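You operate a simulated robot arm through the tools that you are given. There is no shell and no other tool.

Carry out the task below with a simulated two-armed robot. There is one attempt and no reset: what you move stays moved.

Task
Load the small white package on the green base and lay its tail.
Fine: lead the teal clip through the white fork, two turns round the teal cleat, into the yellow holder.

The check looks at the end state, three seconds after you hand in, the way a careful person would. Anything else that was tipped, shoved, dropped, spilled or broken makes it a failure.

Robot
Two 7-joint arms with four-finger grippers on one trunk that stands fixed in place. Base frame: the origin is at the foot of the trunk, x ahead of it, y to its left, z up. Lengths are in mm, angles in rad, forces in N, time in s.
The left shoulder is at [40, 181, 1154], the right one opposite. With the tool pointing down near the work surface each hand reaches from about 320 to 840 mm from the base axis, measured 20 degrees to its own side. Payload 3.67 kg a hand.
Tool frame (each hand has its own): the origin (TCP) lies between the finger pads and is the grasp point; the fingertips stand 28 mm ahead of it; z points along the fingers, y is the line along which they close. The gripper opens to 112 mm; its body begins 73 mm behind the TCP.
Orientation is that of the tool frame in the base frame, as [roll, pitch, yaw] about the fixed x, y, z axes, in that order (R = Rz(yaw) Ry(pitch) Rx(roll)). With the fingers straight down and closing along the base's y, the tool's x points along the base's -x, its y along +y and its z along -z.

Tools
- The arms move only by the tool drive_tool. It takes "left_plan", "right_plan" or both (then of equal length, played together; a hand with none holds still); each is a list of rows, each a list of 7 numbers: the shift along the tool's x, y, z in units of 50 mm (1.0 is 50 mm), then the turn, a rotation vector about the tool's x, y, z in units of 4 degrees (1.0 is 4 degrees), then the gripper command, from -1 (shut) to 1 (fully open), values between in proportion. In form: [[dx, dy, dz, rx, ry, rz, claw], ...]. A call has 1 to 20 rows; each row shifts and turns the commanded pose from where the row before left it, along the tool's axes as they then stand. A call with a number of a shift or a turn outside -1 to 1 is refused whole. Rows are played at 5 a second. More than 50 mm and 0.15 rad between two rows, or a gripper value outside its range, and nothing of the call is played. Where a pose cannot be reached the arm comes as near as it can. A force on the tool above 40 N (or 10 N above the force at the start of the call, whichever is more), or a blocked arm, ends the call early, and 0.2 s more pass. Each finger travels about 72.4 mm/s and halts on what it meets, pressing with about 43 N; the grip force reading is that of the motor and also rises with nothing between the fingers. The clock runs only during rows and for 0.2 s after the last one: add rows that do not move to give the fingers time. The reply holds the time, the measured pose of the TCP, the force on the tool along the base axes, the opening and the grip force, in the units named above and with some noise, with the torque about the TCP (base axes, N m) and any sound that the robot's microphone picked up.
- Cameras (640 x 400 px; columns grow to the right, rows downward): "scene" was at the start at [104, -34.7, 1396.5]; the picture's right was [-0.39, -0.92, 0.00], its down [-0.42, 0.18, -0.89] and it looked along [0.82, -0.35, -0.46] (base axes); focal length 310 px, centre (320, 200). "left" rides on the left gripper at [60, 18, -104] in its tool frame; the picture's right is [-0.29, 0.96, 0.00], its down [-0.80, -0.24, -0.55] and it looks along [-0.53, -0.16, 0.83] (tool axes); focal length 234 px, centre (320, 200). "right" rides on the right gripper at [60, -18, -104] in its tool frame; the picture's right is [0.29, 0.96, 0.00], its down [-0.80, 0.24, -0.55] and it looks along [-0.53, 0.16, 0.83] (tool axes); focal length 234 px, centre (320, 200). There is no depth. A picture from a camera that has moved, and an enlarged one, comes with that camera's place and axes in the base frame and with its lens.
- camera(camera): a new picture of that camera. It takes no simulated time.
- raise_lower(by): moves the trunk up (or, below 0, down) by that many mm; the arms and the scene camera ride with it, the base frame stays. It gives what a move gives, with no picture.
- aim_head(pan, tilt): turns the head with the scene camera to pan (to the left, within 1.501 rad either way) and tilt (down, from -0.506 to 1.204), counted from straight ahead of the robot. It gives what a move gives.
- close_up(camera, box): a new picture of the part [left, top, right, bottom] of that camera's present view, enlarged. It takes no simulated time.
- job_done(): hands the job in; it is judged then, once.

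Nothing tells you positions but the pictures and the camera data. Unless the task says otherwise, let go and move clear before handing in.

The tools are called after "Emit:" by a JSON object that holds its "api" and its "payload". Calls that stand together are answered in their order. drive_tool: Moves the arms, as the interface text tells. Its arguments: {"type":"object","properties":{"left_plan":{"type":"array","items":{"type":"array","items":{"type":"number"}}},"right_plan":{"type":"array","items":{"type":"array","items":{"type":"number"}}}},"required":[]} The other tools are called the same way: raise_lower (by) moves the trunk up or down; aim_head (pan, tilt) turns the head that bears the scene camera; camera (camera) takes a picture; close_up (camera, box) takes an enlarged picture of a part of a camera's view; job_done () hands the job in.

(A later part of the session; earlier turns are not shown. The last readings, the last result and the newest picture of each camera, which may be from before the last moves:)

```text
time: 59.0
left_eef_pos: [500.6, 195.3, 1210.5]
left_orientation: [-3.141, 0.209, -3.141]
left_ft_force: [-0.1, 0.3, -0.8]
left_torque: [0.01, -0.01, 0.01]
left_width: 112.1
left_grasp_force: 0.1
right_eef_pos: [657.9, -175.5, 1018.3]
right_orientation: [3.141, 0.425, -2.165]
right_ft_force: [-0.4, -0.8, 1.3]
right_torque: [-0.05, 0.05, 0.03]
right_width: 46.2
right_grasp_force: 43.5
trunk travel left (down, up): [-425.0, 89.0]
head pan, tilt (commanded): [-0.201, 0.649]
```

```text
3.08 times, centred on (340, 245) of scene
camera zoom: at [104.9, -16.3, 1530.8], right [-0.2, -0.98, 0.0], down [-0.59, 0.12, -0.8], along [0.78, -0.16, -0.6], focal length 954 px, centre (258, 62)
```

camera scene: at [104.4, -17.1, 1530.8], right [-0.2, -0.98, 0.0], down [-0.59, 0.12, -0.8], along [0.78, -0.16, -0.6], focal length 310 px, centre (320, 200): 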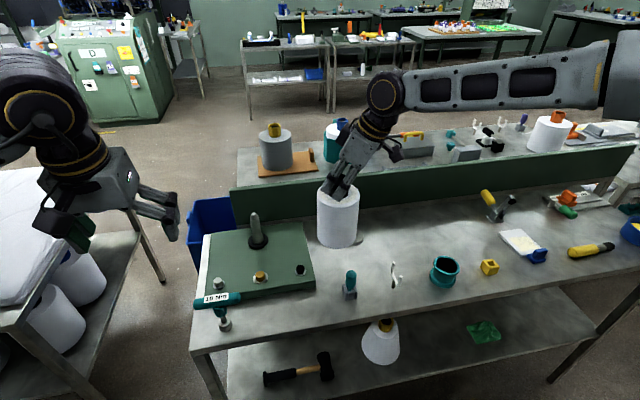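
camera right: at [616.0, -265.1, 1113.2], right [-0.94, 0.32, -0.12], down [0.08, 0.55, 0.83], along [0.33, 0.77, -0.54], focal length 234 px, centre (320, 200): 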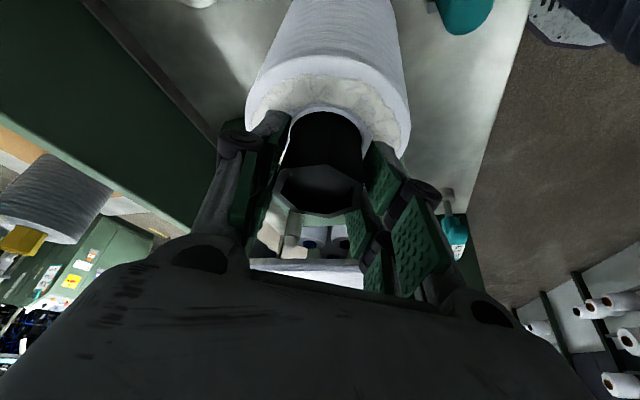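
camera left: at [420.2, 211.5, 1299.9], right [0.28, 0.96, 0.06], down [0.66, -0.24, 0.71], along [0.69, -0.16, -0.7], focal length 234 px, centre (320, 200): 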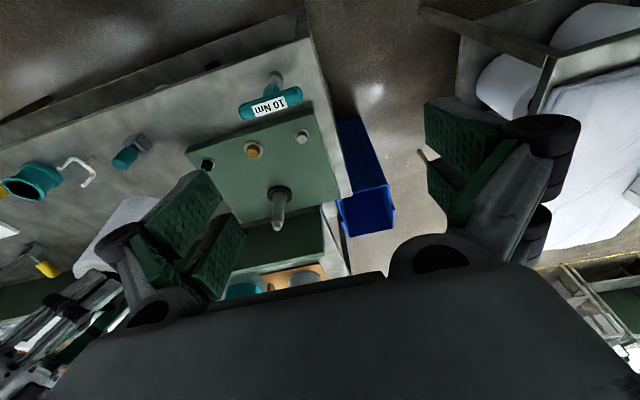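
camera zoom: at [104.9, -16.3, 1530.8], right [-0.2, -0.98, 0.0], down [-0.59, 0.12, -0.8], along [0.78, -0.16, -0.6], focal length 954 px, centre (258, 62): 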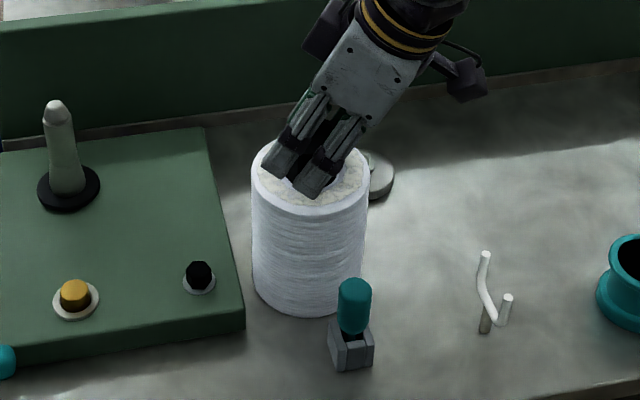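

The force changed sign, so the package is touching the bench. I lower 1 mm more and open slowly.

Emit:
{"api": "drive_tool", "payload": {"right_plan": [[0.008, 0, 0.018, 0, 0, 0, -1], [0, 0, 0, 0, 0, 0, -0.1], [0, 0, 0, 0, 0, 0, 0.2], [0, 0, 0, 0, 0, 0, 0.6], [0, 0, 0, 0, 0, 0, 1], [0, 0, 0, 0, 0, 0, 1], [0, 0, 0, 0, 0, 0, 1]]}}

Emit:
{"api": "camera", "payload": {"camera": "right"}}

Emit:
{"api": "close_up", "payload": {"camera": "scene", "box": [290, 180, 390, 310]}}

```text
time: 60.5
left_eef_pos: [500.8, 193.8, 1210.7]
left_orientation: [3.14, 0.209, -3.141]
left_ft_force: [-0.7, 0.6, 0.5]
left_torque: [0.02, -0.01, 0.02]
left_width: 112.0
left_grasp_force: 0.2
right_eef_pos: [656.5, -174.6, 1017.1]
right_orientation: [-3.14, 0.422, -2.164]
right_ft_force: [0.3, 0.4, -0.3]
right_torque: [-0.03, -0.03, 0.0]
right_width: 112.0
right_grasp_force: 0.0
trunk travel left (down, up): [-425.0, 89.0]
head pan, tilt (commanded): [-0.201, 0.649]
```

```text
taken
camera right: at [617.1, -266.5, 1087.6], right [-0.94, 0.32, -0.12], down [0.08, 0.55, 0.83], along [0.33, 0.77, -0.54], focal length 234 px, centre (320, 200)
```

right: 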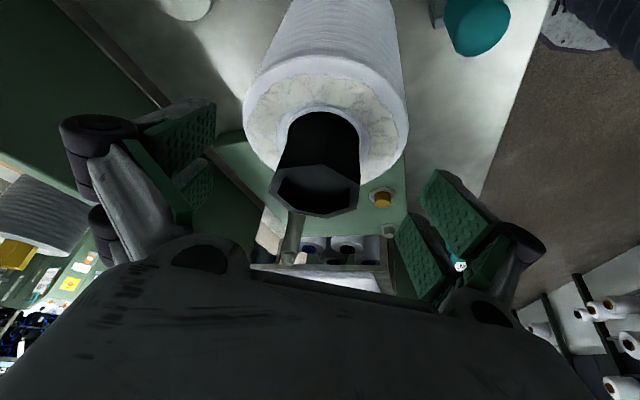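

```text
3.08 times, centred on (340, 245) of scene
camera zoom: at [105.0, -16.3, 1530.7], right [-0.2, -0.98, 0.0], down [-0.59, 0.12, -0.8], along [0.78, -0.16, -0.6], focal length 954 px, centre (258, 62)
```

zoom: 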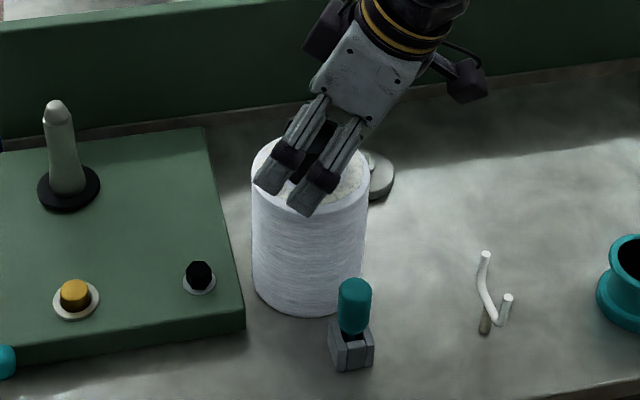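

The package stands free at about (656, -175). I retreat the right hand along its own axis and out to the side.

Emit:
{"api": "drive_tool", "payload": {"right_plan": [[0, 0, -0.5, 0, 0, 0, 1], [0, 0, -0.9, 0, 0, 0, 1], [0, 0, -0.9, 0, 0, 0, 1], [0, 0, -0.9, 0, 0, 0, 1], [0.7, -0.32, -0.48, 0, 0, 0, 1], [0.7, -0.32, -0.48, 0, 0, 0, 1], [0.7, -0.32, -0.48, 0, 0, 0, 1], [0.7, -0.32, -0.48, 0, 0, 0, 1], [0.7, -0.32, -0.48, 0, 0, 0, 1], [0, 0, 0, 0, 0, 0, 1]]}}

Emit:
{"api": "camera", "payload": {"camera": "scene"}}

Emit:
{"api": "close_up", "payload": {"camera": "scene", "box": [290, 160, 390, 310]}}

```text
time: 62.8
left_eef_pos: [499.9, 194.6, 1210.1]
left_orientation: [-3.14, 0.21, 3.141]
left_ft_force: [0.0, 0.5, 0.2]
left_torque: [-0.02, 0.01, -0.01]
left_width: 112.3
left_grasp_force: 0.0
right_eef_pos: [569.8, -445.0, 1202.7]
right_orientation: [-3.141, 0.42, -2.166]
right_ft_force: [0.5, 0.2, -0.7]
right_torque: [-0.01, 0.03, -0.01]
right_width: 111.8
right_grasp_force: 0.1
trunk travel left (down, up): [-425.0, 89.0]
head pan, tilt (commanded): [-0.201, 0.649]
```

```text
taken
camera scene: at [105.4, -15.3, 1530.7], right [-0.2, -0.98, 0.0], down [-0.59, 0.12, -0.8], along [0.78, -0.16, -0.6], focal length 310 px, centre (320, 200)
```

scene: 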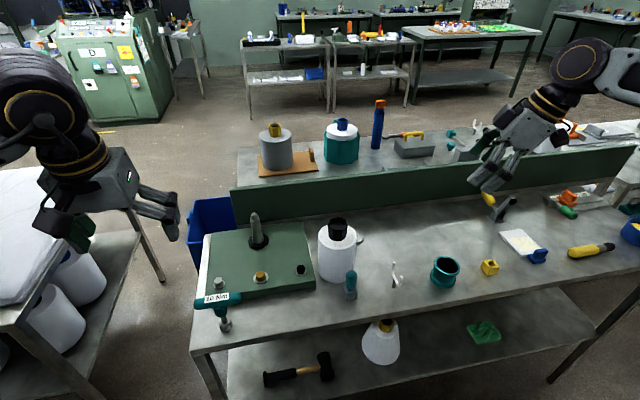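

```text
2.67 times, centred on (340, 235) of scene
camera zoom: at [105.4, -15.3, 1530.7], right [-0.2, -0.98, 0.0], down [-0.59, 0.12, -0.8], along [0.78, -0.16, -0.6], focal length 827 px, centre (267, 107)
```

zoom: 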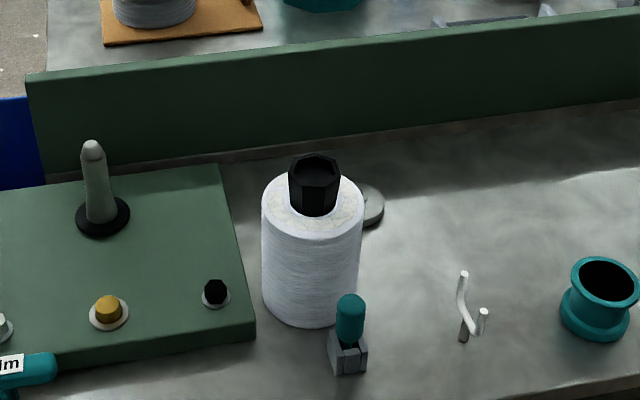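

The package stands upright. Now the left hand comes over it, keeping its 12° tilt.

Emit:
{"api": "drive_tool", "payload": {"left_plan": [[-0.298, -0.822, 0.267, 0, 0, 0, 1], [-0.298, -0.822, 0.267, 0, 0, 0, 1], [-0.298, -0.822, 0.267, 0, 0, 0, 1], [-0.298, -0.822, 0.267, 0, 0, 0, 1], [-0.298, -0.822, 0.267, 0, 0, 0, 1], [-0.298, -0.822, 0.267, 0, 0, 0, 1], [-0.298, -0.822, 0.267, 0, 0, 0, 1], [-0.298, -0.822, 0.267, 0, 0, 0, 1], [-0.298, -0.822, 0.267, 0, 0, 0, 1], [0, 0, 0, 0, 0, 0, 1]]}}

Emit:
{"api": "camera", "payload": {"camera": "left"}}

Emit:
{"api": "close_up", "payload": {"camera": "left", "box": [240, 20, 400, 180]}}

```text
time: 65.0
left_eef_pos: [659.0, -176.3, 1118.6]
left_orientation: [-3.139, 0.211, 3.141]
left_ft_force: [-1.0, 0.1, 0.2]
left_torque: [0.02, 0.0, -0.02]
left_width: 112.1
left_grasp_force: 0.0
right_eef_pos: [569.4, -444.7, 1202.1]
right_orientation: [3.141, 0.421, -2.165]
right_ft_force: [-0.3, 0.4, 0.1]
right_torque: [0.0, -0.01, 0.0]
right_width: 112.1
right_grasp_force: 0.1
trunk travel left (down, up): [-425.0, 89.0]
head pan, tilt (commanded): [-0.201, 0.649]
```

```text
taken
camera left: at [578.6, -157.3, 1209.4], right [0.28, 0.96, 0.06], down [0.66, -0.24, 0.71], along [0.69, -0.16, -0.7], focal length 234 px, centre (320, 200)
```

left: 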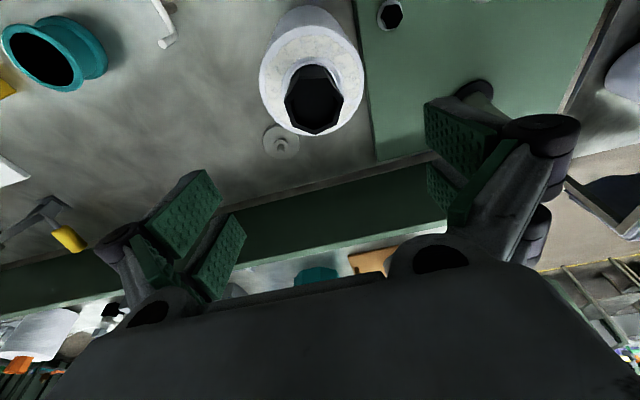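

```text
2.50 times, centred on (320, 100) of left
camera zoom: at [578.6, -157.3, 1209.4], right [0.28, 0.96, 0.06], down [0.66, -0.24, 0.71], along [0.69, -0.16, -0.7], focal length 585 px, centre (320, 450)
```

zoom: 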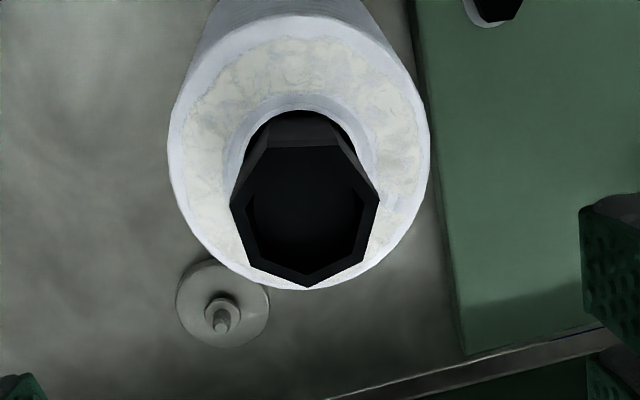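

The core centre is within 2 mm of the left TCP line. I descend to grasp height.

Emit:
{"api": "drive_tool", "payload": {"left_plan": [[0.148, 0.013, 0.667, 0, 0, 0, 1], [0.148, 0.013, 0.667, 0, 0, 0, 1], [0.148, 0.013, 0.667, 0, 0, 0, 1], [0, 0, 0, 0, 0, 0, 1]]}}

Emit:
{"api": "camera", "payload": {"camera": "left"}}

Emit:
{"api": "close_up", "payload": {"camera": "scene", "box": [270, 130, 430, 310]}}

```text
time: 66.0
left_eef_pos: [655.3, -175.6, 1017.0]
left_orientation: [-3.14, 0.209, -3.141]
left_ft_force: [-0.1, 0.2, -0.2]
left_torque: [-0.02, -0.03, 0.0]
left_width: 112.2
left_grasp_force: 0.0
right_eef_pos: [569.3, -444.5, 1202.6]
right_orientation: [-3.141, 0.423, -2.162]
right_ft_force: [-0.8, 0.3, 0.8]
right_torque: [-0.01, -0.05, -0.03]
right_width: 112.1
right_grasp_force: 0.1
trunk travel left (down, up): [-425.0, 89.0]
head pan, tilt (commanded): [-0.201, 0.649]
```

```text
taken
camera left: at [575.4, -158.3, 1105.9], right [0.28, 0.96, 0.06], down [0.66, -0.24, 0.71], along [0.69, -0.16, -0.7], focal length 234 px, centre (320, 200)
```

left: 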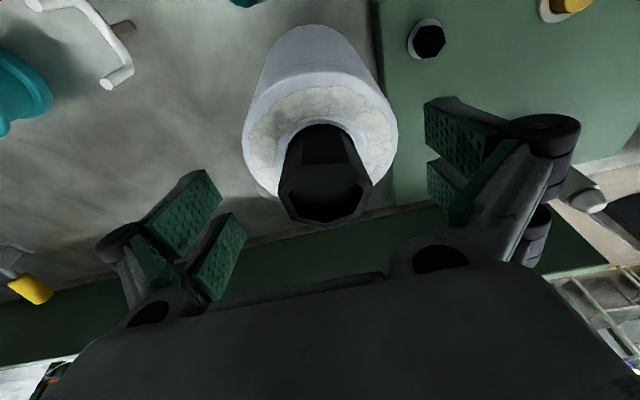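

```text
2.22 times, centred on (350, 220) of scene
camera zoom: at [104.8, -16.8, 1530.8], right [-0.2, -0.98, 0.0], down [-0.59, 0.12, -0.8], along [0.78, -0.16, -0.6], focal length 689 px, centre (253, 156)
```

zoom: 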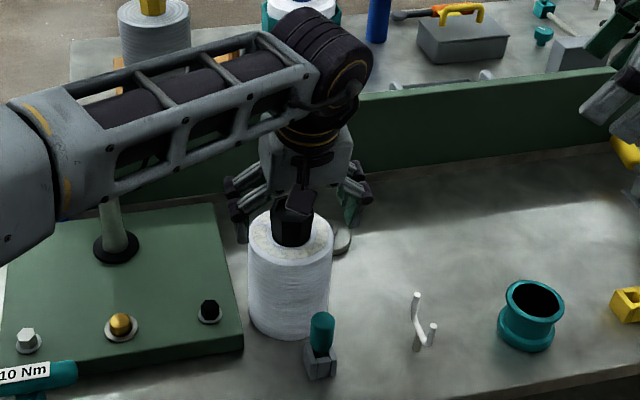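

The core sits right at the left TCP. I close and lift a little.

Emit:
{"api": "drive_tool", "payload": {"left_plan": [[0, 0, 0, 0, 0, 0, 0.2], [0, 0, 0, 0, 0, 0, -0.3], [0, 0, 0, 0, 0, 0, -1], [0, 0, 0, 0, 0, 0, -1], [0, 0, 0, 0, 0, 0, -1], [0, 0, 0, 0, 0, 0, -1], [-0.041, 0, -0.196, 0, 0, 0, -1], [-0.041, 0, -0.196, 0, 0, 0, -1], [-0.041, 0, -0.196, 0, 0, 0, -1], [0, 0, 0, 0, 0, 0, -1]]}}

Emit:
{"api": "camera", "payload": {"camera": "left"}}

Emit:
{"api": "close_up", "payload": {"camera": "scene", "box": [270, 130, 430, 310]}}

```text
time: 68.2
left_eef_pos: [655.8, -175.0, 1047.5]
left_orientation: [-3.141, 0.211, -3.141]
left_ft_force: [-0.5, 0.0, -1.1]
left_torque: [0.03, 0.01, -0.02]
left_width: 44.1
left_grasp_force: 43.2
right_eef_pos: [569.4, -445.9, 1201.4]
right_orientation: [3.142, 0.422, -2.164]
right_ft_force: [-0.3, 0.0, 0.8]
right_torque: [-0.02, 0.02, -0.01]
right_width: 112.4
right_grasp_force: 0.1
trunk travel left (down, up): [-425.0, 89.0]
head pan, tilt (commanded): [-0.201, 0.649]
```

```text
taken
camera left: at [576.1, -156.2, 1136.2], right [0.28, 0.96, 0.06], down [0.67, -0.24, 0.71], along [0.69, -0.16, -0.7], focal length 234 px, centre (320, 200)
```

left: 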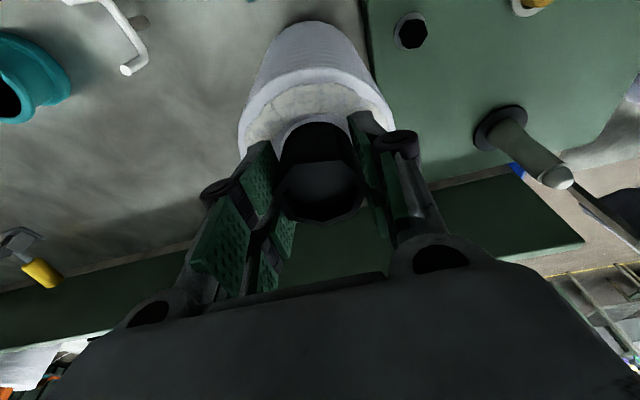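

```text
2.22 times, centred on (350, 220) of scene
camera zoom: at [105.1, -16.6, 1530.7], right [-0.2, -0.98, 0.0], down [-0.59, 0.12, -0.8], along [0.78, -0.16, -0.6], focal length 689 px, centre (253, 156)
```

zoom: 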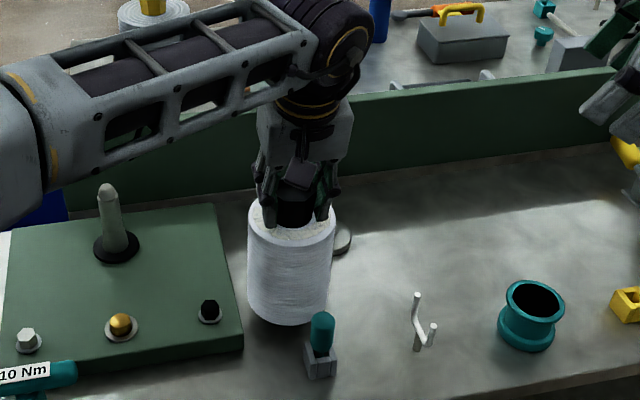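

The left hand holds the package well. I lift it and carry it over the spindle, and check the right wrist camera, which now looks sideways toward the spindle.

Emit:
{"api": "drive_tool", "payload": {"left_plan": [[-0.158, 0, -0.748, 0, 0, 0, -1], [-0.158, 0, -0.748, 0, 0, 0, -1], [-0.158, 0, -0.748, 0, 0, 0, -1], [-0.158, 0, -0.748, 0, 0, 0, -1], [-0.408, 0.683, 0.086, 0, 0, 0, -1], [-0.408, 0.683, 0.086, 0, 0, 0, -1], [-0.408, 0.683, 0.086, 0, 0, 0, -1], [-0.408, 0.683, 0.086, 0, 0, 0, -1], [-0.408, 0.683, 0.086, 0, 0, 0, -1], [-0.408, 0.683, 0.086, 0, 0, 0, -1], [0, 0, 0, 0, 0, 0, -1]]}}

Emit:
{"api": "camera", "payload": {"camera": "right"}}

Emit:
{"api": "camera", "payload": {"camera": "scene"}}

Emit:
{"api": "camera", "payload": {"camera": "left"}}

```text
time: 70.5
left_eef_pos: [782.6, 32.2, 1200.1]
left_orientation: [3.141, 0.208, 3.139]
left_ft_force: [-0.3, -0.2, -1.8]
left_torque: [-0.01, 0.0, 0.03]
left_width: 44.3
left_grasp_force: 42.4
right_eef_pos: [570.1, -446.6, 1200.7]
right_orientation: [-3.141, 0.422, -2.165]
right_ft_force: [-0.8, 0.2, -0.2]
right_torque: [0.01, 0.02, -0.01]
right_width: 112.3
right_grasp_force: 0.2
trunk travel left (down, up): [-425.0, 89.0]
head pan, tilt (commanded): [-0.201, 0.649]
```

```text
taken
camera right: at [529.5, -537.1, 1271.6], right [-0.94, 0.32, -0.12], down [0.08, 0.55, 0.83], along [0.33, 0.77, -0.54], focal length 234 px, centre (320, 200)
```

right: 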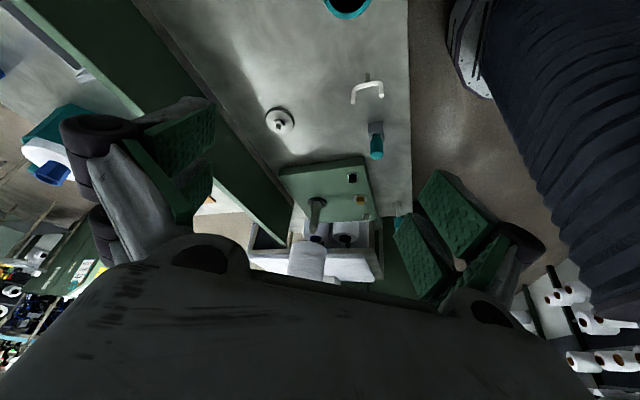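

```text
taken
camera scene: at [104.9, -16.9, 1530.7], right [-0.2, -0.98, 0.0], down [-0.59, 0.12, -0.8], along [0.78, -0.16, -0.6], focal length 310 px, centre (320, 200)
```

scene: 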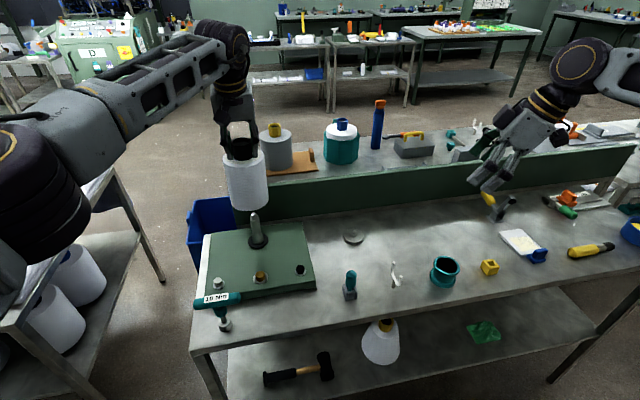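

```text
taken
camera left: at [702.4, 49.2, 1288.8], right [0.28, 0.96, 0.06], down [0.66, -0.24, 0.71], along [0.69, -0.16, -0.7], focal length 234 px, centre (320, 200)
```

left: 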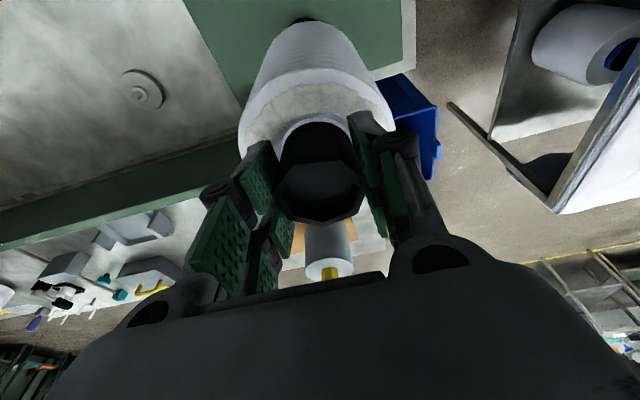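

The package hangs above the spindle. I zoom in from the front and from the side to check alignment.

Emit:
{"api": "close_up", "payload": {"camera": "scene", "box": [200, 130, 320, 260]}}

Emit:
{"api": "close_up", "payload": {"camera": "right", "box": [265, 150, 385, 290]}}

Emit:
{"api": "close_up", "payload": {"camera": "left", "box": [230, 0, 410, 240]}}

```text
3.08 times, centred on (260, 195) of scene
camera zoom: at [104.9, -16.9, 1530.7], right [-0.2, -0.98, 0.0], down [-0.59, 0.12, -0.8], along [0.78, -0.16, -0.6], focal length 954 px, centre (505, 215)
```

zoom: 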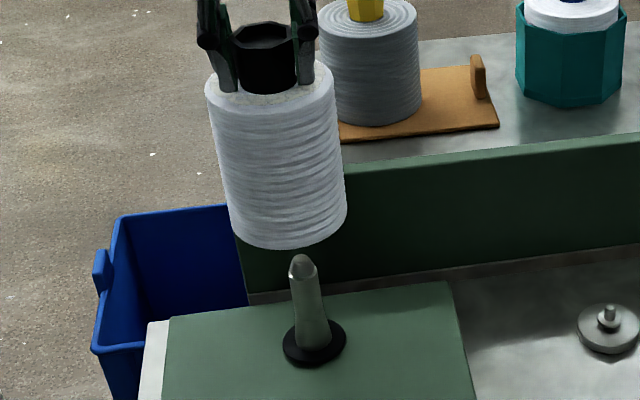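

```text
2.86 times, centred on (325, 220) of right
camera zoom: at [529.5, -537.1, 1271.6], right [-0.94, 0.32, -0.12], down [0.08, 0.55, 0.83], along [0.33, 0.77, -0.54], focal length 669 px, centre (306, 143)
```

zoom: 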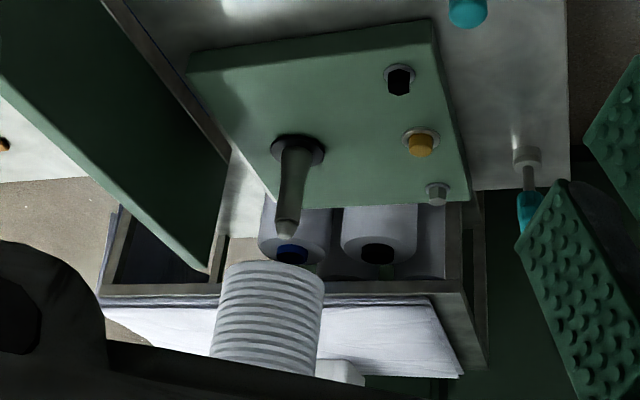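

```text
1.67 times, centred on (320, 120) of left
camera zoom: at [702.4, 49.2, 1288.8], right [0.28, 0.96, 0.06], down [0.66, -0.24, 0.71], along [0.69, -0.16, -0.7], focal length 390 px, centre (320, 333)
```

zoom: 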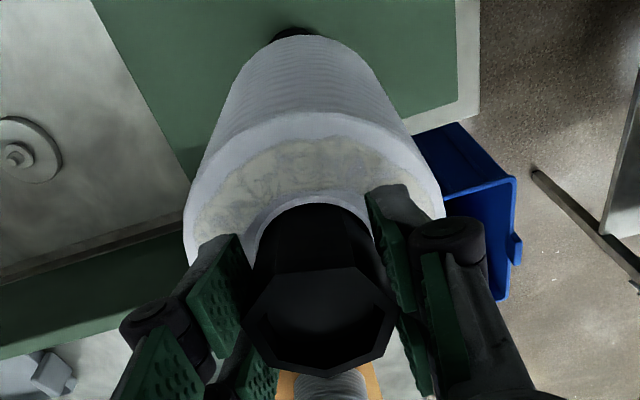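

Emit:
{"api": "close_up", "payload": {"camera": "right", "box": [280, 190, 350, 285]}}

Emit:
{"api": "close_up", "payload": {"camera": "scene", "box": [220, 145, 280, 255]}}

```text
4.21 times, centred on (315, 238) of right
camera zoom: at [529.5, -537.1, 1271.6], right [-0.94, 0.32, -0.12], down [0.08, 0.55, 0.83], along [0.33, 0.77, -0.54], focal length 986 px, centre (341, 42)
```

zoom: 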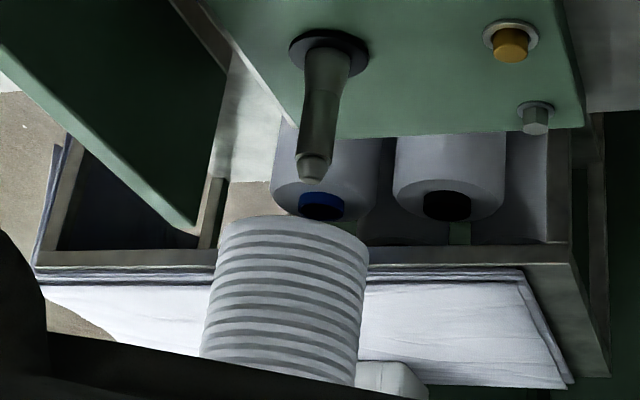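

```text
3.64 times, centred on (250, 200) of scene
camera zoom: at [104.9, -16.9, 1530.7], right [-0.2, -0.98, 0.0], down [-0.59, 0.12, -0.8], along [0.78, -0.16, -0.6], focal length 1128 px, centre (574, 200)
```

zoom: 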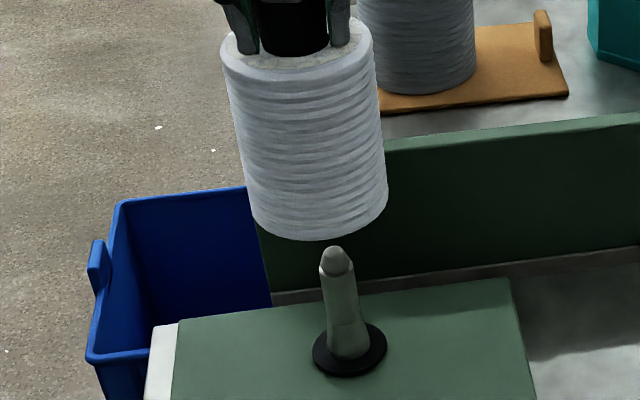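

From both views the package is about 5 mm too far out and 2.5 mm too far left of the spindle axis. I correct that and lower to just above the tip, then look again.

Emit:
{"api": "drive_tool", "payload": {"left_plan": [[0.1, -0.025, 0.234, 0, 0, 0, -1], [0.1, -0.025, 0.234, 0, 0, 0, -1], [0, 0, 0, 0, 0, 0, -1], [0, 0, 0, 0, 0, 0, -1]]}}

Emit:
{"api": "close_up", "payload": {"camera": "right", "box": [280, 190, 350, 285]}}

Emit:
{"api": "close_up", "payload": {"camera": "scene", "box": [220, 145, 280, 255]}}

```text
time: 71.5
left_eef_pos: [777.5, 30.5, 1173.6]
left_orientation: [-3.141, 0.209, 3.141]
left_ft_force: [0.0, -0.9, 0.0]
left_torque: [-0.02, -0.03, 0.01]
left_width: 44.0
left_grasp_force: 43.5
right_eef_pos: [570.3, -445.7, 1200.4]
right_orientation: [3.141, 0.42, -2.164]
right_ft_force: [-0.4, 0.1, 0.1]
right_torque: [0.02, -0.02, -0.02]
right_width: 112.2
right_grasp_force: 0.1
trunk travel left (down, up): [-425.0, 89.0]
head pan, tilt (commanded): [-0.201, 0.649]
```

```text
4.21 times, centred on (315, 238) of right
camera zoom: at [529.8, -536.6, 1271.8], right [-0.94, 0.32, -0.12], down [0.08, 0.55, 0.83], along [0.33, 0.77, -0.54], focal length 986 px, centre (341, 42)
```

zoom: 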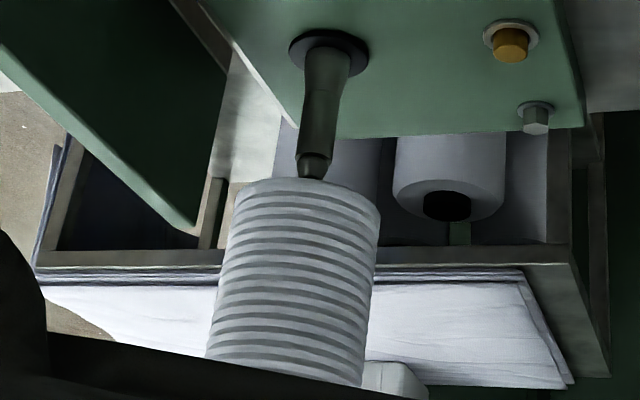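

```text
3.64 times, centred on (250, 200) of scene
camera zoom: at [105.3, -16.4, 1530.7], right [-0.2, -0.98, 0.0], down [-0.59, 0.12, -0.8], along [0.78, -0.16, -0.6], focal length 1128 px, centre (574, 200)
```

zoom: 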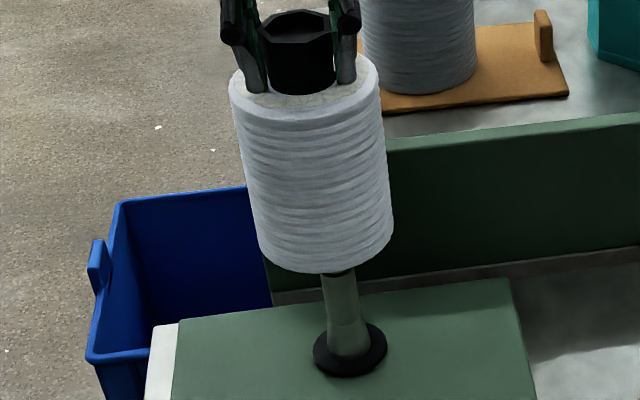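

The axes now line up to within 1–2 mm. I shift 1.5 mm right and start lowering in small steps while watching the forces.

Emit:
{"api": "drive_tool", "payload": {"left_plan": [[0.0207, -0.03, 0.0978, 0, 0, 0, -1], [0.0207, 0, 0.0978, 0, 0, 0, -1], [0.0207, 0, 0.0978, 0, 0, 0, -1], [0.0207, 0, 0.0978, 0, 0, 0, -1], [0.0207, 0, 0.0978, 0, 0, 0, -1], [0.0207, 0, 0.0978, 0, 0, 0, -1], [0, 0, 0, 0, 0, 0, -1]]}}

Emit:
{"api": "close_up", "payload": {"camera": "right", "box": [280, 180, 350, 275]}}

Emit:
{"api": "close_up", "payload": {"camera": "scene", "box": [220, 145, 280, 255]}}

```text
time: 73.2
left_eef_pos: [776.2, 27.5, 1146.0]
left_orientation: [3.14, 0.21, 3.141]
left_ft_force: [0.1, 1.2, -1.2]
left_torque: [-0.01, -0.02, -0.03]
left_width: 44.3
left_grasp_force: 43.3
right_eef_pos: [570.4, -445.0, 1201.5]
right_orientation: [3.141, 0.422, -2.164]
right_ft_force: [0.0, -0.7, -0.7]
right_torque: [-0.03, -0.04, -0.02]
right_width: 112.0
right_grasp_force: 0.0
trunk travel left (down, up): [-425.0, 89.0]
head pan, tilt (commanded): [-0.201, 0.649]
```

```text
4.21 times, centred on (315, 228) of right
camera zoom: at [529.7, -536.8, 1271.8], right [-0.94, 0.32, -0.12], down [0.08, 0.55, 0.83], along [0.33, 0.77, -0.54], focal length 986 px, centre (341, 84)
```

zoom: 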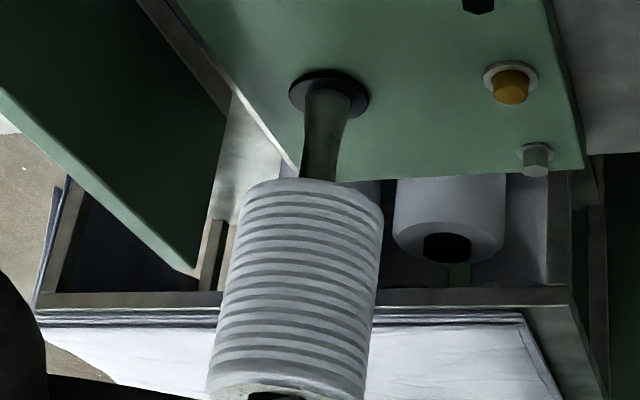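

```text
3.64 times, centred on (250, 200) of scene
camera zoom: at [105.1, -16.5, 1530.7], right [-0.2, -0.98, 0.0], down [-0.59, 0.12, -0.8], along [0.78, -0.16, -0.6], focal length 1128 px, centre (574, 200)
```

zoom: 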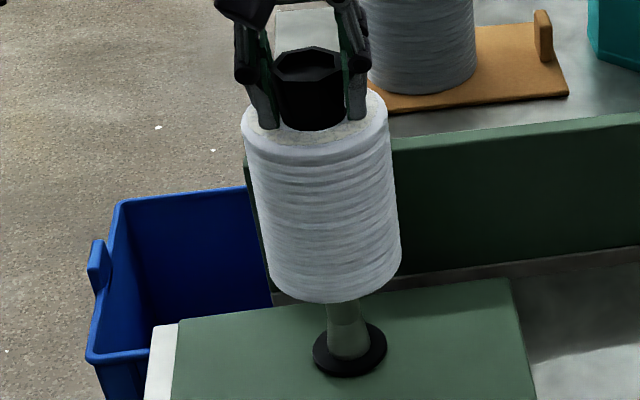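

No contact force and the tip has entered the core. I continue lowering.

Emit:
{"api": "drive_tool", "payload": {"left_plan": [[0.0207, 0, 0.0978, 0, 0, 0, -1], [0.0207, 0, 0.0978, 0, 0, 0, -1], [0.0207, 0, 0.0978, 0, 0, 0, -1], [0.0207, 0, 0.0978, 0, 0, 0, -1], [0.0207, 0, 0.0978, 0, 0, 0, -1], [0.0207, 0, 0.0978, 0, 0, 0, -1], [0.0207, 0, 0.0978, 0, 0, 0, -1], [0, 0, 0, 0, 0, 0, -1]]}}

Emit:
{"api": "close_up", "payload": {"camera": "right", "box": [280, 170, 350, 265]}}

Emit:
{"api": "close_up", "payload": {"camera": "scene", "box": [220, 145, 280, 255]}}

```text
time: 75.0
left_eef_pos: [774.7, 27.8, 1111.6]
left_orientation: [3.141, 0.209, -3.14]
left_ft_force: [-0.6, -1.2, -1.1]
left_torque: [-0.01, -0.02, -0.02]
left_width: 44.2
left_grasp_force: 42.8
right_eef_pos: [569.0, -446.5, 1200.8]
right_orientation: [3.141, 0.424, -2.164]
right_ft_force: [0.6, 0.0, -0.3]
right_torque: [-0.04, 0.03, -0.03]
right_width: 111.9
right_grasp_force: 0.1
trunk travel left (down, up): [-425.0, 89.0]
head pan, tilt (commanded): [-0.201, 0.649]
```

```text
4.21 times, centred on (315, 218) of right
camera zoom: at [529.7, -536.8, 1271.8], right [-0.94, 0.32, -0.12], down [0.08, 0.55, 0.83], along [0.33, 0.77, -0.54], focal length 986 px, centre (341, 126)
```

zoom: 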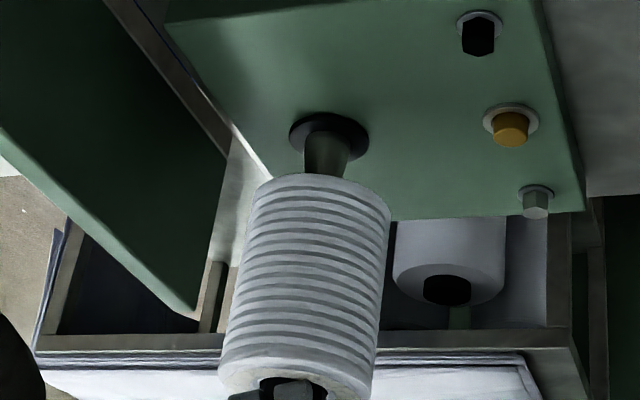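

```text
3.64 times, centred on (250, 200) of scene
camera zoom: at [105.1, -16.6, 1530.7], right [-0.2, -0.98, 0.0], down [-0.59, 0.12, -0.8], along [0.78, -0.16, -0.6], focal length 1128 px, centre (574, 200)
```

zoom: 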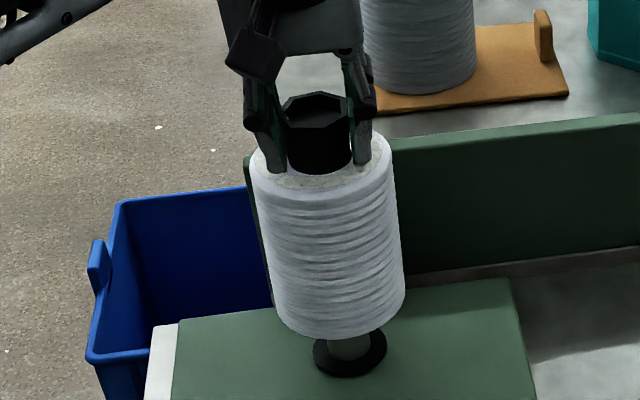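

Emit:
{"api": "drive_tool", "payload": {"left_plan": [[0.0207, 0, 0.0978, 0, 0, 0, -1], [0.0207, 0, 0.0978, 0, 0, 0, -1], [0.0207, 0, 0.0978, 0, 0, 0, -1], [0.0207, 0, 0.0978, 0, 0, 0, -1], [0.0207, 0, 0.0978, 0, 0, 0, -1], [0.0207, 0, 0.0978, 0, 0, 0, -1], [0.0207, 0, 0.0978, 0, 0, 0, -1], [0.0207, 0, 0.0978, 0, 0, 0, -1], [0.0207, 0, 0.0978, 0, 0, 0, -1], [0, 0, 0, 0, 0, 0, -1]]}}

Emit:
{"api": "close_up", "payload": {"camera": "right", "box": [280, 170, 350, 265]}}

Emit:
{"api": "close_up", "payload": {"camera": "scene", "box": [220, 145, 280, 255]}}

```text
time: 77.2
left_eef_pos: [777.4, 27.4, 1065.2]
left_orientation: [3.14, 0.21, -3.141]
left_ft_force: [1.1, 1.1, -1.3]
left_torque: [0.0, 0.0, 0.0]
left_width: 43.8
left_grasp_force: 42.9
right_eef_pos: [569.5, -445.3, 1201.2]
right_orientation: [3.142, 0.421, -2.165]
right_ft_force: [0.1, -0.1, -0.7]
right_torque: [0.01, 0.01, 0.0]
right_width: 112.2
right_grasp_force: 0.0
trunk travel left (down, up): [-425.0, 89.0]
head pan, tilt (commanded): [-0.201, 0.649]
```

```text
4.21 times, centred on (315, 218) of right
camera zoom: at [529.7, -536.8, 1271.8], right [-0.94, 0.32, -0.12], down [0.08, 0.55, 0.83], along [0.33, 0.77, -0.54], focal length 986 px, centre (341, 126)
```

zoom: 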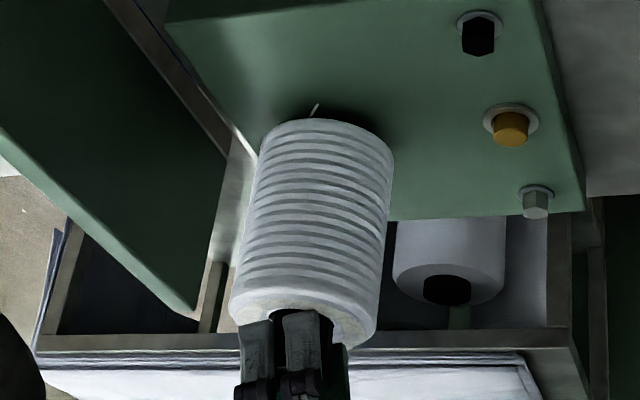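

```text
3.64 times, centred on (250, 200) of scene
camera zoom: at [105.1, -16.5, 1530.7], right [-0.2, -0.98, 0.0], down [-0.59, 0.12, -0.8], along [0.78, -0.16, -0.6], focal length 1128 px, centre (574, 200)
```

zoom: 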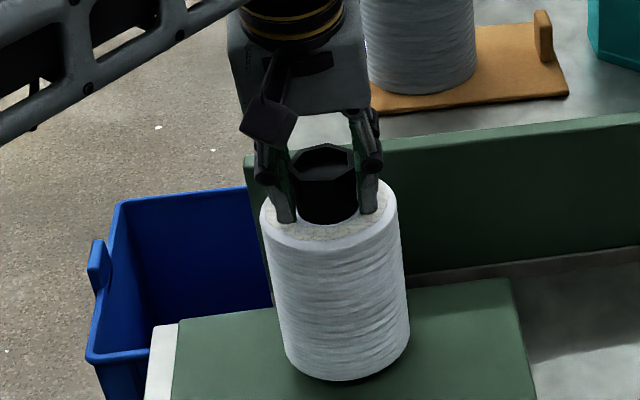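

Nearly seated. Now the last millimetres slowly, watching the vertical force.

Emit:
{"api": "drive_tool", "payload": {"left_plan": [[0.0104, 0, 0.0489, 0, 0, 0, -1], [0.0104, 0, 0.0489, 0, 0, 0, -1], [0.0104, 0, 0.0489, 0, 0, 0, -1], [0, 0, 0, 0, 0, 0, -1]]}}

Emit:
{"api": "close_up", "payload": {"camera": "right", "box": [280, 170, 350, 265]}}

```text
time: 78.2
left_eef_pos: [775.5, 28.4, 1058.1]
left_orientation: [3.141, 0.21, -3.142]
left_ft_force: [-0.3, 1.0, -1.5]
left_torque: [0.0, 0.0, -0.02]
left_width: 44.4
left_grasp_force: 42.9
right_eef_pos: [568.8, -445.5, 1201.5]
right_orientation: [3.141, 0.422, -2.165]
right_ft_force: [0.4, -0.8, 0.3]
right_torque: [0.03, -0.02, -0.02]
right_width: 112.0
right_grasp_force: 0.1
trunk travel left (down, up): [-425.0, 89.0]
head pan, tilt (commanded): [-0.201, 0.649]
```

```text
4.21 times, centred on (315, 218) of right
camera zoom: at [529.7, -536.7, 1271.7], right [-0.94, 0.32, -0.12], down [0.08, 0.55, 0.83], along [0.33, 0.77, -0.54], focal length 986 px, centre (341, 126)
```

zoom: 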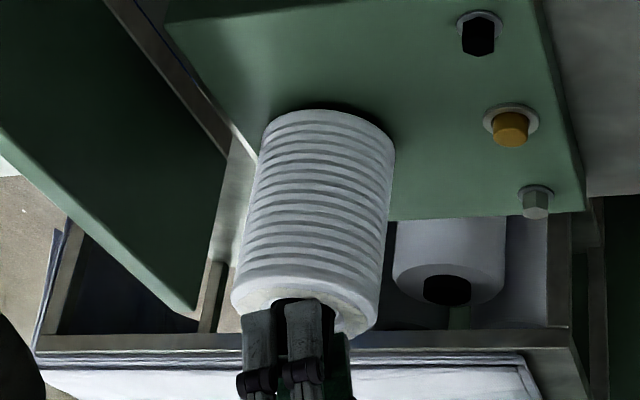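

Emit:
{"api": "drive_tool", "payload": {"left_plan": [[0.0083, 0, 0.0391, 0, 0, 0, -1], [0.0083, 0, 0.0391, 0, 0, 0, -1], [0, 0, 0, 0, 0, 0, -1]]}}

Emit:
{"api": "drive_tool", "payload": {"left_plan": [[0.0062, 0, 0.0293, 0, 0, 0, -1], [0, 0, 0, 0, 0, 0, -1]]}}

Emit:
{"api": "drive_tool", "payload": {"left_plan": [[0.0062, 0, 0.0293, 0, 0, 0, -1], [0, 0, 0, 0, 0, 0, -1]]}}

Emit:
{"api": "close_up", "payload": {"camera": "right", "box": [280, 170, 350, 265]}}

Emit:
{"api": "close_up", "payload": {"camera": "scene", "box": [220, 165, 280, 275]}}

```text
time: 79.0
left_eef_pos: [776.0, 29.7, 1055.4]
left_orientation: [3.141, 0.212, 3.141]
left_ft_force: [-0.4, 0.9, 5.6]
left_torque: [0.12, -0.03, 0.04]
left_width: 44.0
left_grasp_force: 42.6
right_eef_pos: [569.6, -445.8, 1201.8]
right_orientation: [3.141, 0.422, -2.164]
right_ft_force: [0.7, 0.1, -0.6]
right_torque: [-0.01, 0.0, 0.0]
right_width: 111.9
right_grasp_force: 0.0
trunk travel left (down, up): [-425.0, 89.0]
head pan, tilt (commanded): [-0.201, 0.649]
```

```text
time: 79.5
left_eef_pos: [776.8, 28.5, 1056.5]
left_orientation: [-3.14, 0.214, 3.141]
left_ft_force: [3.2, -0.1, 13.8]
left_torque: [-0.05, -0.61, -0.03]
left_width: 43.6
left_grasp_force: 43.1
right_eef_pos: [569.8, -445.4, 1201.7]
right_orientation: [-3.142, 0.423, -2.164]
right_ft_force: [0.1, -0.1, -0.2]
right_torque: [0.0, 0.01, -0.02]
right_width: 111.9
right_grasp_force: 0.1
trunk travel left (down, up): [-425.0, 89.0]
head pan, tilt (commanded): [-0.201, 0.649]
```

```text
time: 80.2
left_eef_pos: [774.4, 29.0, 1055.8]
left_orientation: [3.141, 0.213, -3.14]
left_ft_force: [2.7, -0.1, 24.6]
left_torque: [0.13, -0.63, 0.03]
left_width: 44.1
left_grasp_force: 42.7
right_eef_pos: [566.8, -446.6, 1202.6]
right_orientation: [-3.139, 0.423, -2.165]
right_ft_force: [-0.4, 0.3, 0.0]
right_torque: [0.0, 0.0, -0.02]
right_width: 112.0
right_grasp_force: 0.0
trunk travel left (down, up): [-425.0, 89.0]
head pan, tilt (commanded): [-0.201, 0.649]
```

```text
4.21 times, centred on (315, 218) of right
camera zoom: at [527.2, -536.8, 1273.0], right [-0.94, 0.32, -0.12], down [0.08, 0.55, 0.83], along [0.33, 0.77, -0.54], focal length 986 px, centre (341, 126)
```

zoom: 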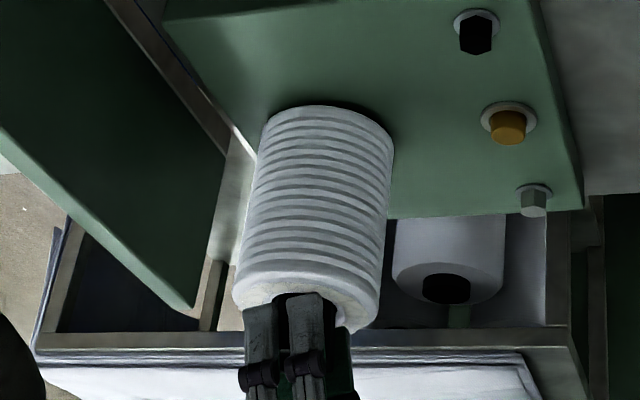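

```text
3.64 times, centred on (250, 220) of scene
camera zoom: at [102.0, -16.6, 1531.1], right [-0.2, -0.98, 0.0], down [-0.59, 0.12, -0.8], along [0.78, -0.16, -0.6], focal length 1128 px, centre (574, 127)
```

zoom: 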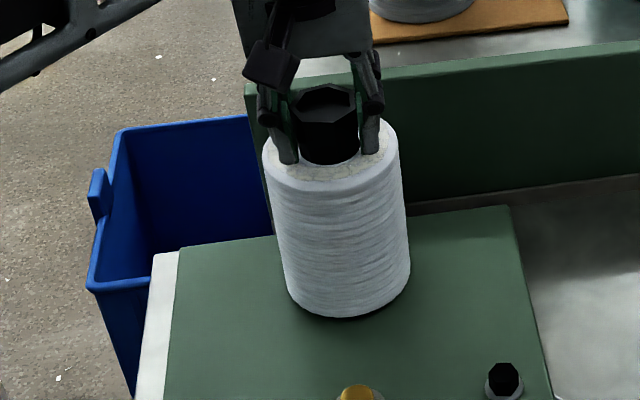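

The force rose sharply at z ≈ 1056, so the package sits on the seat ring. I relieve the pressure and open the hand.

Emit:
{"api": "drive_tool", "payload": {"left_plan": [[-0.0165, 0, -0.078, 0, 0, 0, -1], [0, 0, 0, 0, 0, 0, -1]]}}

Emit:
{"api": "drive_tool", "payload": {"left_plan": [[0, 0, 0, 0, 0, 0, -0.1], [0, 0, 0, 0, 0, 0, 0.2], [0, 0, 0, 0, 0, 0, 0.6], [0, 0, 0, 0, 0, 0, 1], [0, 0, 0, 0, 0, 0, 1], [0, 0, 0, 0, 0, 0, 1]]}}

Emit:
{"api": "close_up", "payload": {"camera": "right", "box": [280, 170, 350, 265]}}

Emit:
{"api": "close_up", "payload": {"camera": "scene", "box": [220, 165, 280, 275]}}

Emit:
{"api": "camera", "payload": {"camera": "left"}}

```text
time: 80.8
left_eef_pos: [774.2, 28.2, 1055.4]
left_orientation: [-3.141, 0.21, -3.141]
left_ft_force: [-0.5, 0.9, 11.5]
left_torque: [0.19, -0.1, 0.01]
left_width: 44.0
left_grasp_force: 43.1
right_eef_pos: [568.2, -446.3, 1202.1]
right_orientation: [-3.14, 0.423, -2.165]
right_ft_force: [0.0, -0.4, 0.4]
right_torque: [-0.02, -0.01, 0.0]
right_width: 111.8
right_grasp_force: 0.0
trunk travel left (down, up): [-425.0, 89.0]
head pan, tilt (commanded): [-0.201, 0.649]
```

```text
time: 82.2
left_eef_pos: [776.7, 28.1, 1055.4]
left_orientation: [-3.141, 0.209, -3.141]
left_ft_force: [-0.1, -0.4, 0.1]
left_torque: [0.02, 0.0, 0.01]
left_width: 112.2
left_grasp_force: 0.1
right_eef_pos: [570.3, -445.8, 1200.3]
right_orientation: [-3.141, 0.421, -2.165]
right_ft_force: [-0.1, -0.2, 0.4]
right_torque: [0.0, 0.01, 0.0]
right_width: 112.2
right_grasp_force: 0.0
trunk travel left (down, up): [-425.0, 89.0]
head pan, tilt (commanded): [-0.201, 0.649]
```

```text
4.21 times, centred on (315, 218) of right
camera zoom: at [529.8, -536.8, 1271.7], right [-0.94, 0.32, -0.12], down [0.08, 0.55, 0.83], along [0.33, 0.77, -0.54], focal length 986 px, centre (341, 126)
```

zoom: 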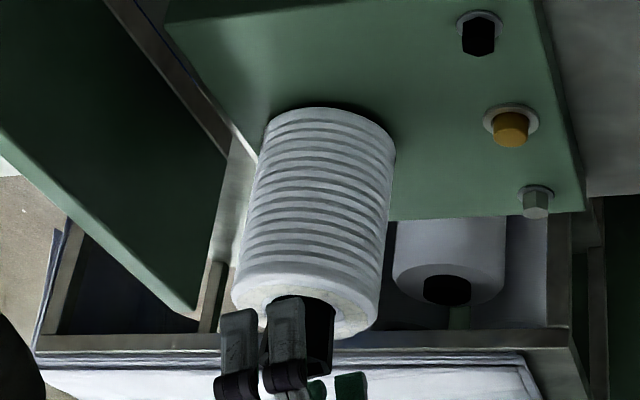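

```text
3.64 times, centred on (250, 220) of scene
camera zoom: at [105.2, -16.5, 1530.7], right [-0.2, -0.98, 0.0], down [-0.59, 0.12, -0.8], along [0.78, -0.16, -0.6], focal length 1128 px, centre (574, 127)
```

zoom: 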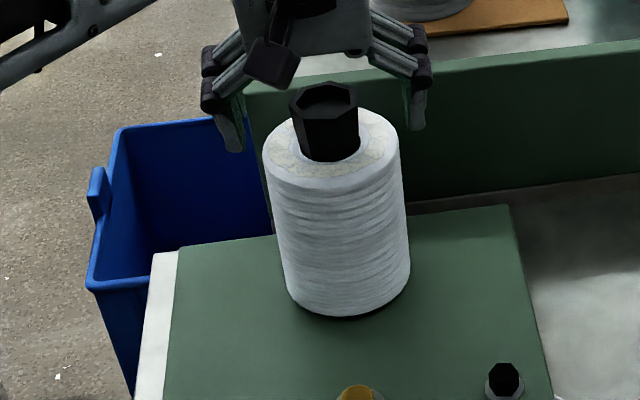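

```text
taken
camera left: at [696.9, 45.7, 1144.7], right [0.28, 0.96, 0.06], down [0.67, -0.24, 0.71], along [0.69, -0.16, -0.7], focal length 234 px, centre (320, 200)
```

left: 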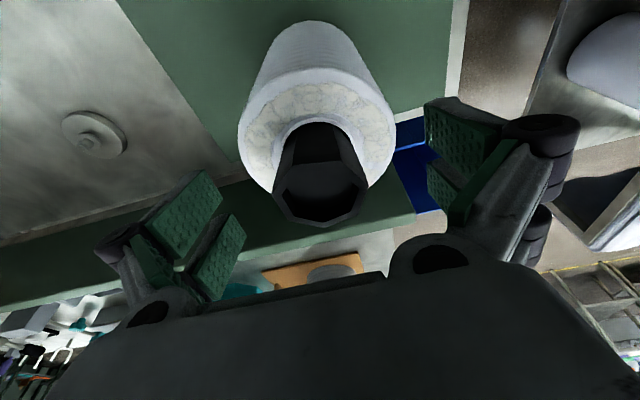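

The package is on the spindle and stands free. The left hand retreats up and away, and I inspect the loaded package and look for its tail.

Emit:
{"api": "drive_tool", "payload": {"left_plan": [[-0.083, 0, -0.39, 0, 0, 0, 1], [-0.166, 0, -0.783, 0, 0, 0, 1], [-0.166, 0, -0.783, 0, 0, 0, 1], [-0.166, 0, -0.783, 0, 0, 0, 1], [0.753, 0.477, -0.261, 0, 0, 0, 1], [0.753, 0.477, -0.261, 0, 0, 0, 1], [0.753, 0.477, -0.261, 0, 0, 0, 1], [0.753, 0.477, -0.261, 0, 0, 0, 1], [0.753, 0.477, -0.261, 0, 0, 0, 1], [0.753, 0.477, -0.261, 0, 0, 0, 1], [0.753, 0.477, -0.261, 0, 0, 0, 1], [0, 0, 0, 0, 0, 0, 1]]}}

Emit:
{"api": "camera", "payload": {"camera": "scene"}}

Emit:
{"api": "close_up", "payload": {"camera": "scene", "box": [190, 180, 370, 320]}}

Emit:
{"api": "close_up", "payload": {"camera": "right", "box": [265, 70, 405, 280]}}

Emit:
{"api": "camera", "payload": {"camera": "left"}}

```text
time: 84.8
left_eef_pos: [502.8, 196.0, 1225.4]
left_orientation: [-3.141, 0.208, 3.142]
left_ft_force: [0.5, -0.8, -0.1]
left_torque: [0.04, 0.03, -0.01]
left_width: 111.7
left_grasp_force: 0.0
right_eef_pos: [570.3, -446.0, 1201.2]
right_orientation: [3.141, 0.422, -2.167]
right_ft_force: [0.2, -0.7, 0.2]
right_torque: [0.05, 0.0, 0.03]
right_width: 112.1
right_grasp_force: 0.1
trunk travel left (down, up): [-425.0, 89.0]
head pan, tilt (commanded): [-0.201, 0.649]
```

```text
taken
camera scene: at [105.9, -17.2, 1530.7], right [-0.2, -0.98, 0.0], down [-0.59, 0.12, -0.8], along [0.78, -0.16, -0.61], focal length 310 px, centre (320, 200)
```

scene: 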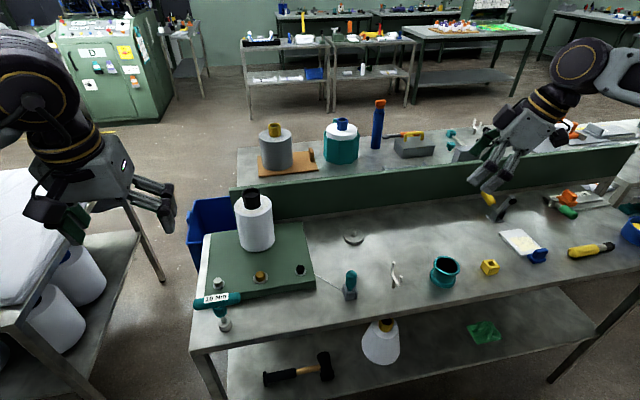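

```text
2.86 times, centred on (280, 250) of scene
camera zoom: at [105.9, -17.2, 1530.7], right [-0.2, -0.98, 0.0], down [-0.59, 0.12, -0.8], along [0.78, -0.16, -0.61], focal length 886 px, centre (434, 57)
```

zoom: 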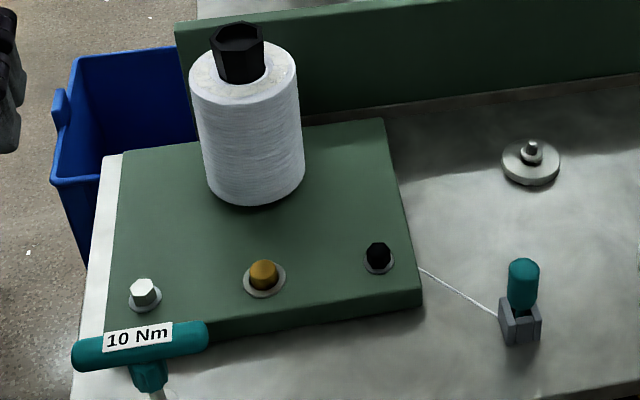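

```text
1.90 times, centred on (335, 175) of right
camera zoom: at [530.4, -537.2, 1271.2], right [-0.94, 0.32, -0.12], down [0.08, 0.55, 0.83], along [0.33, 0.77, -0.54], focal length 446 px, centre (291, 248)
```

zoom: 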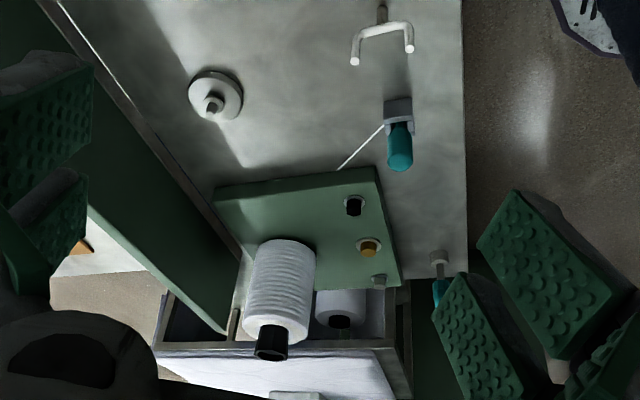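

```text
taken
camera left: at [423.0, 213.0, 1314.7], right [0.28, 0.96, 0.06], down [0.67, -0.24, 0.71], along [0.69, -0.16, -0.7], focal length 234 px, centre (320, 200)
```

left: 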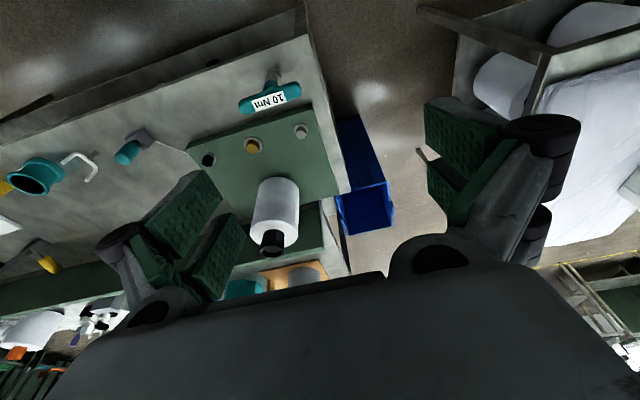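

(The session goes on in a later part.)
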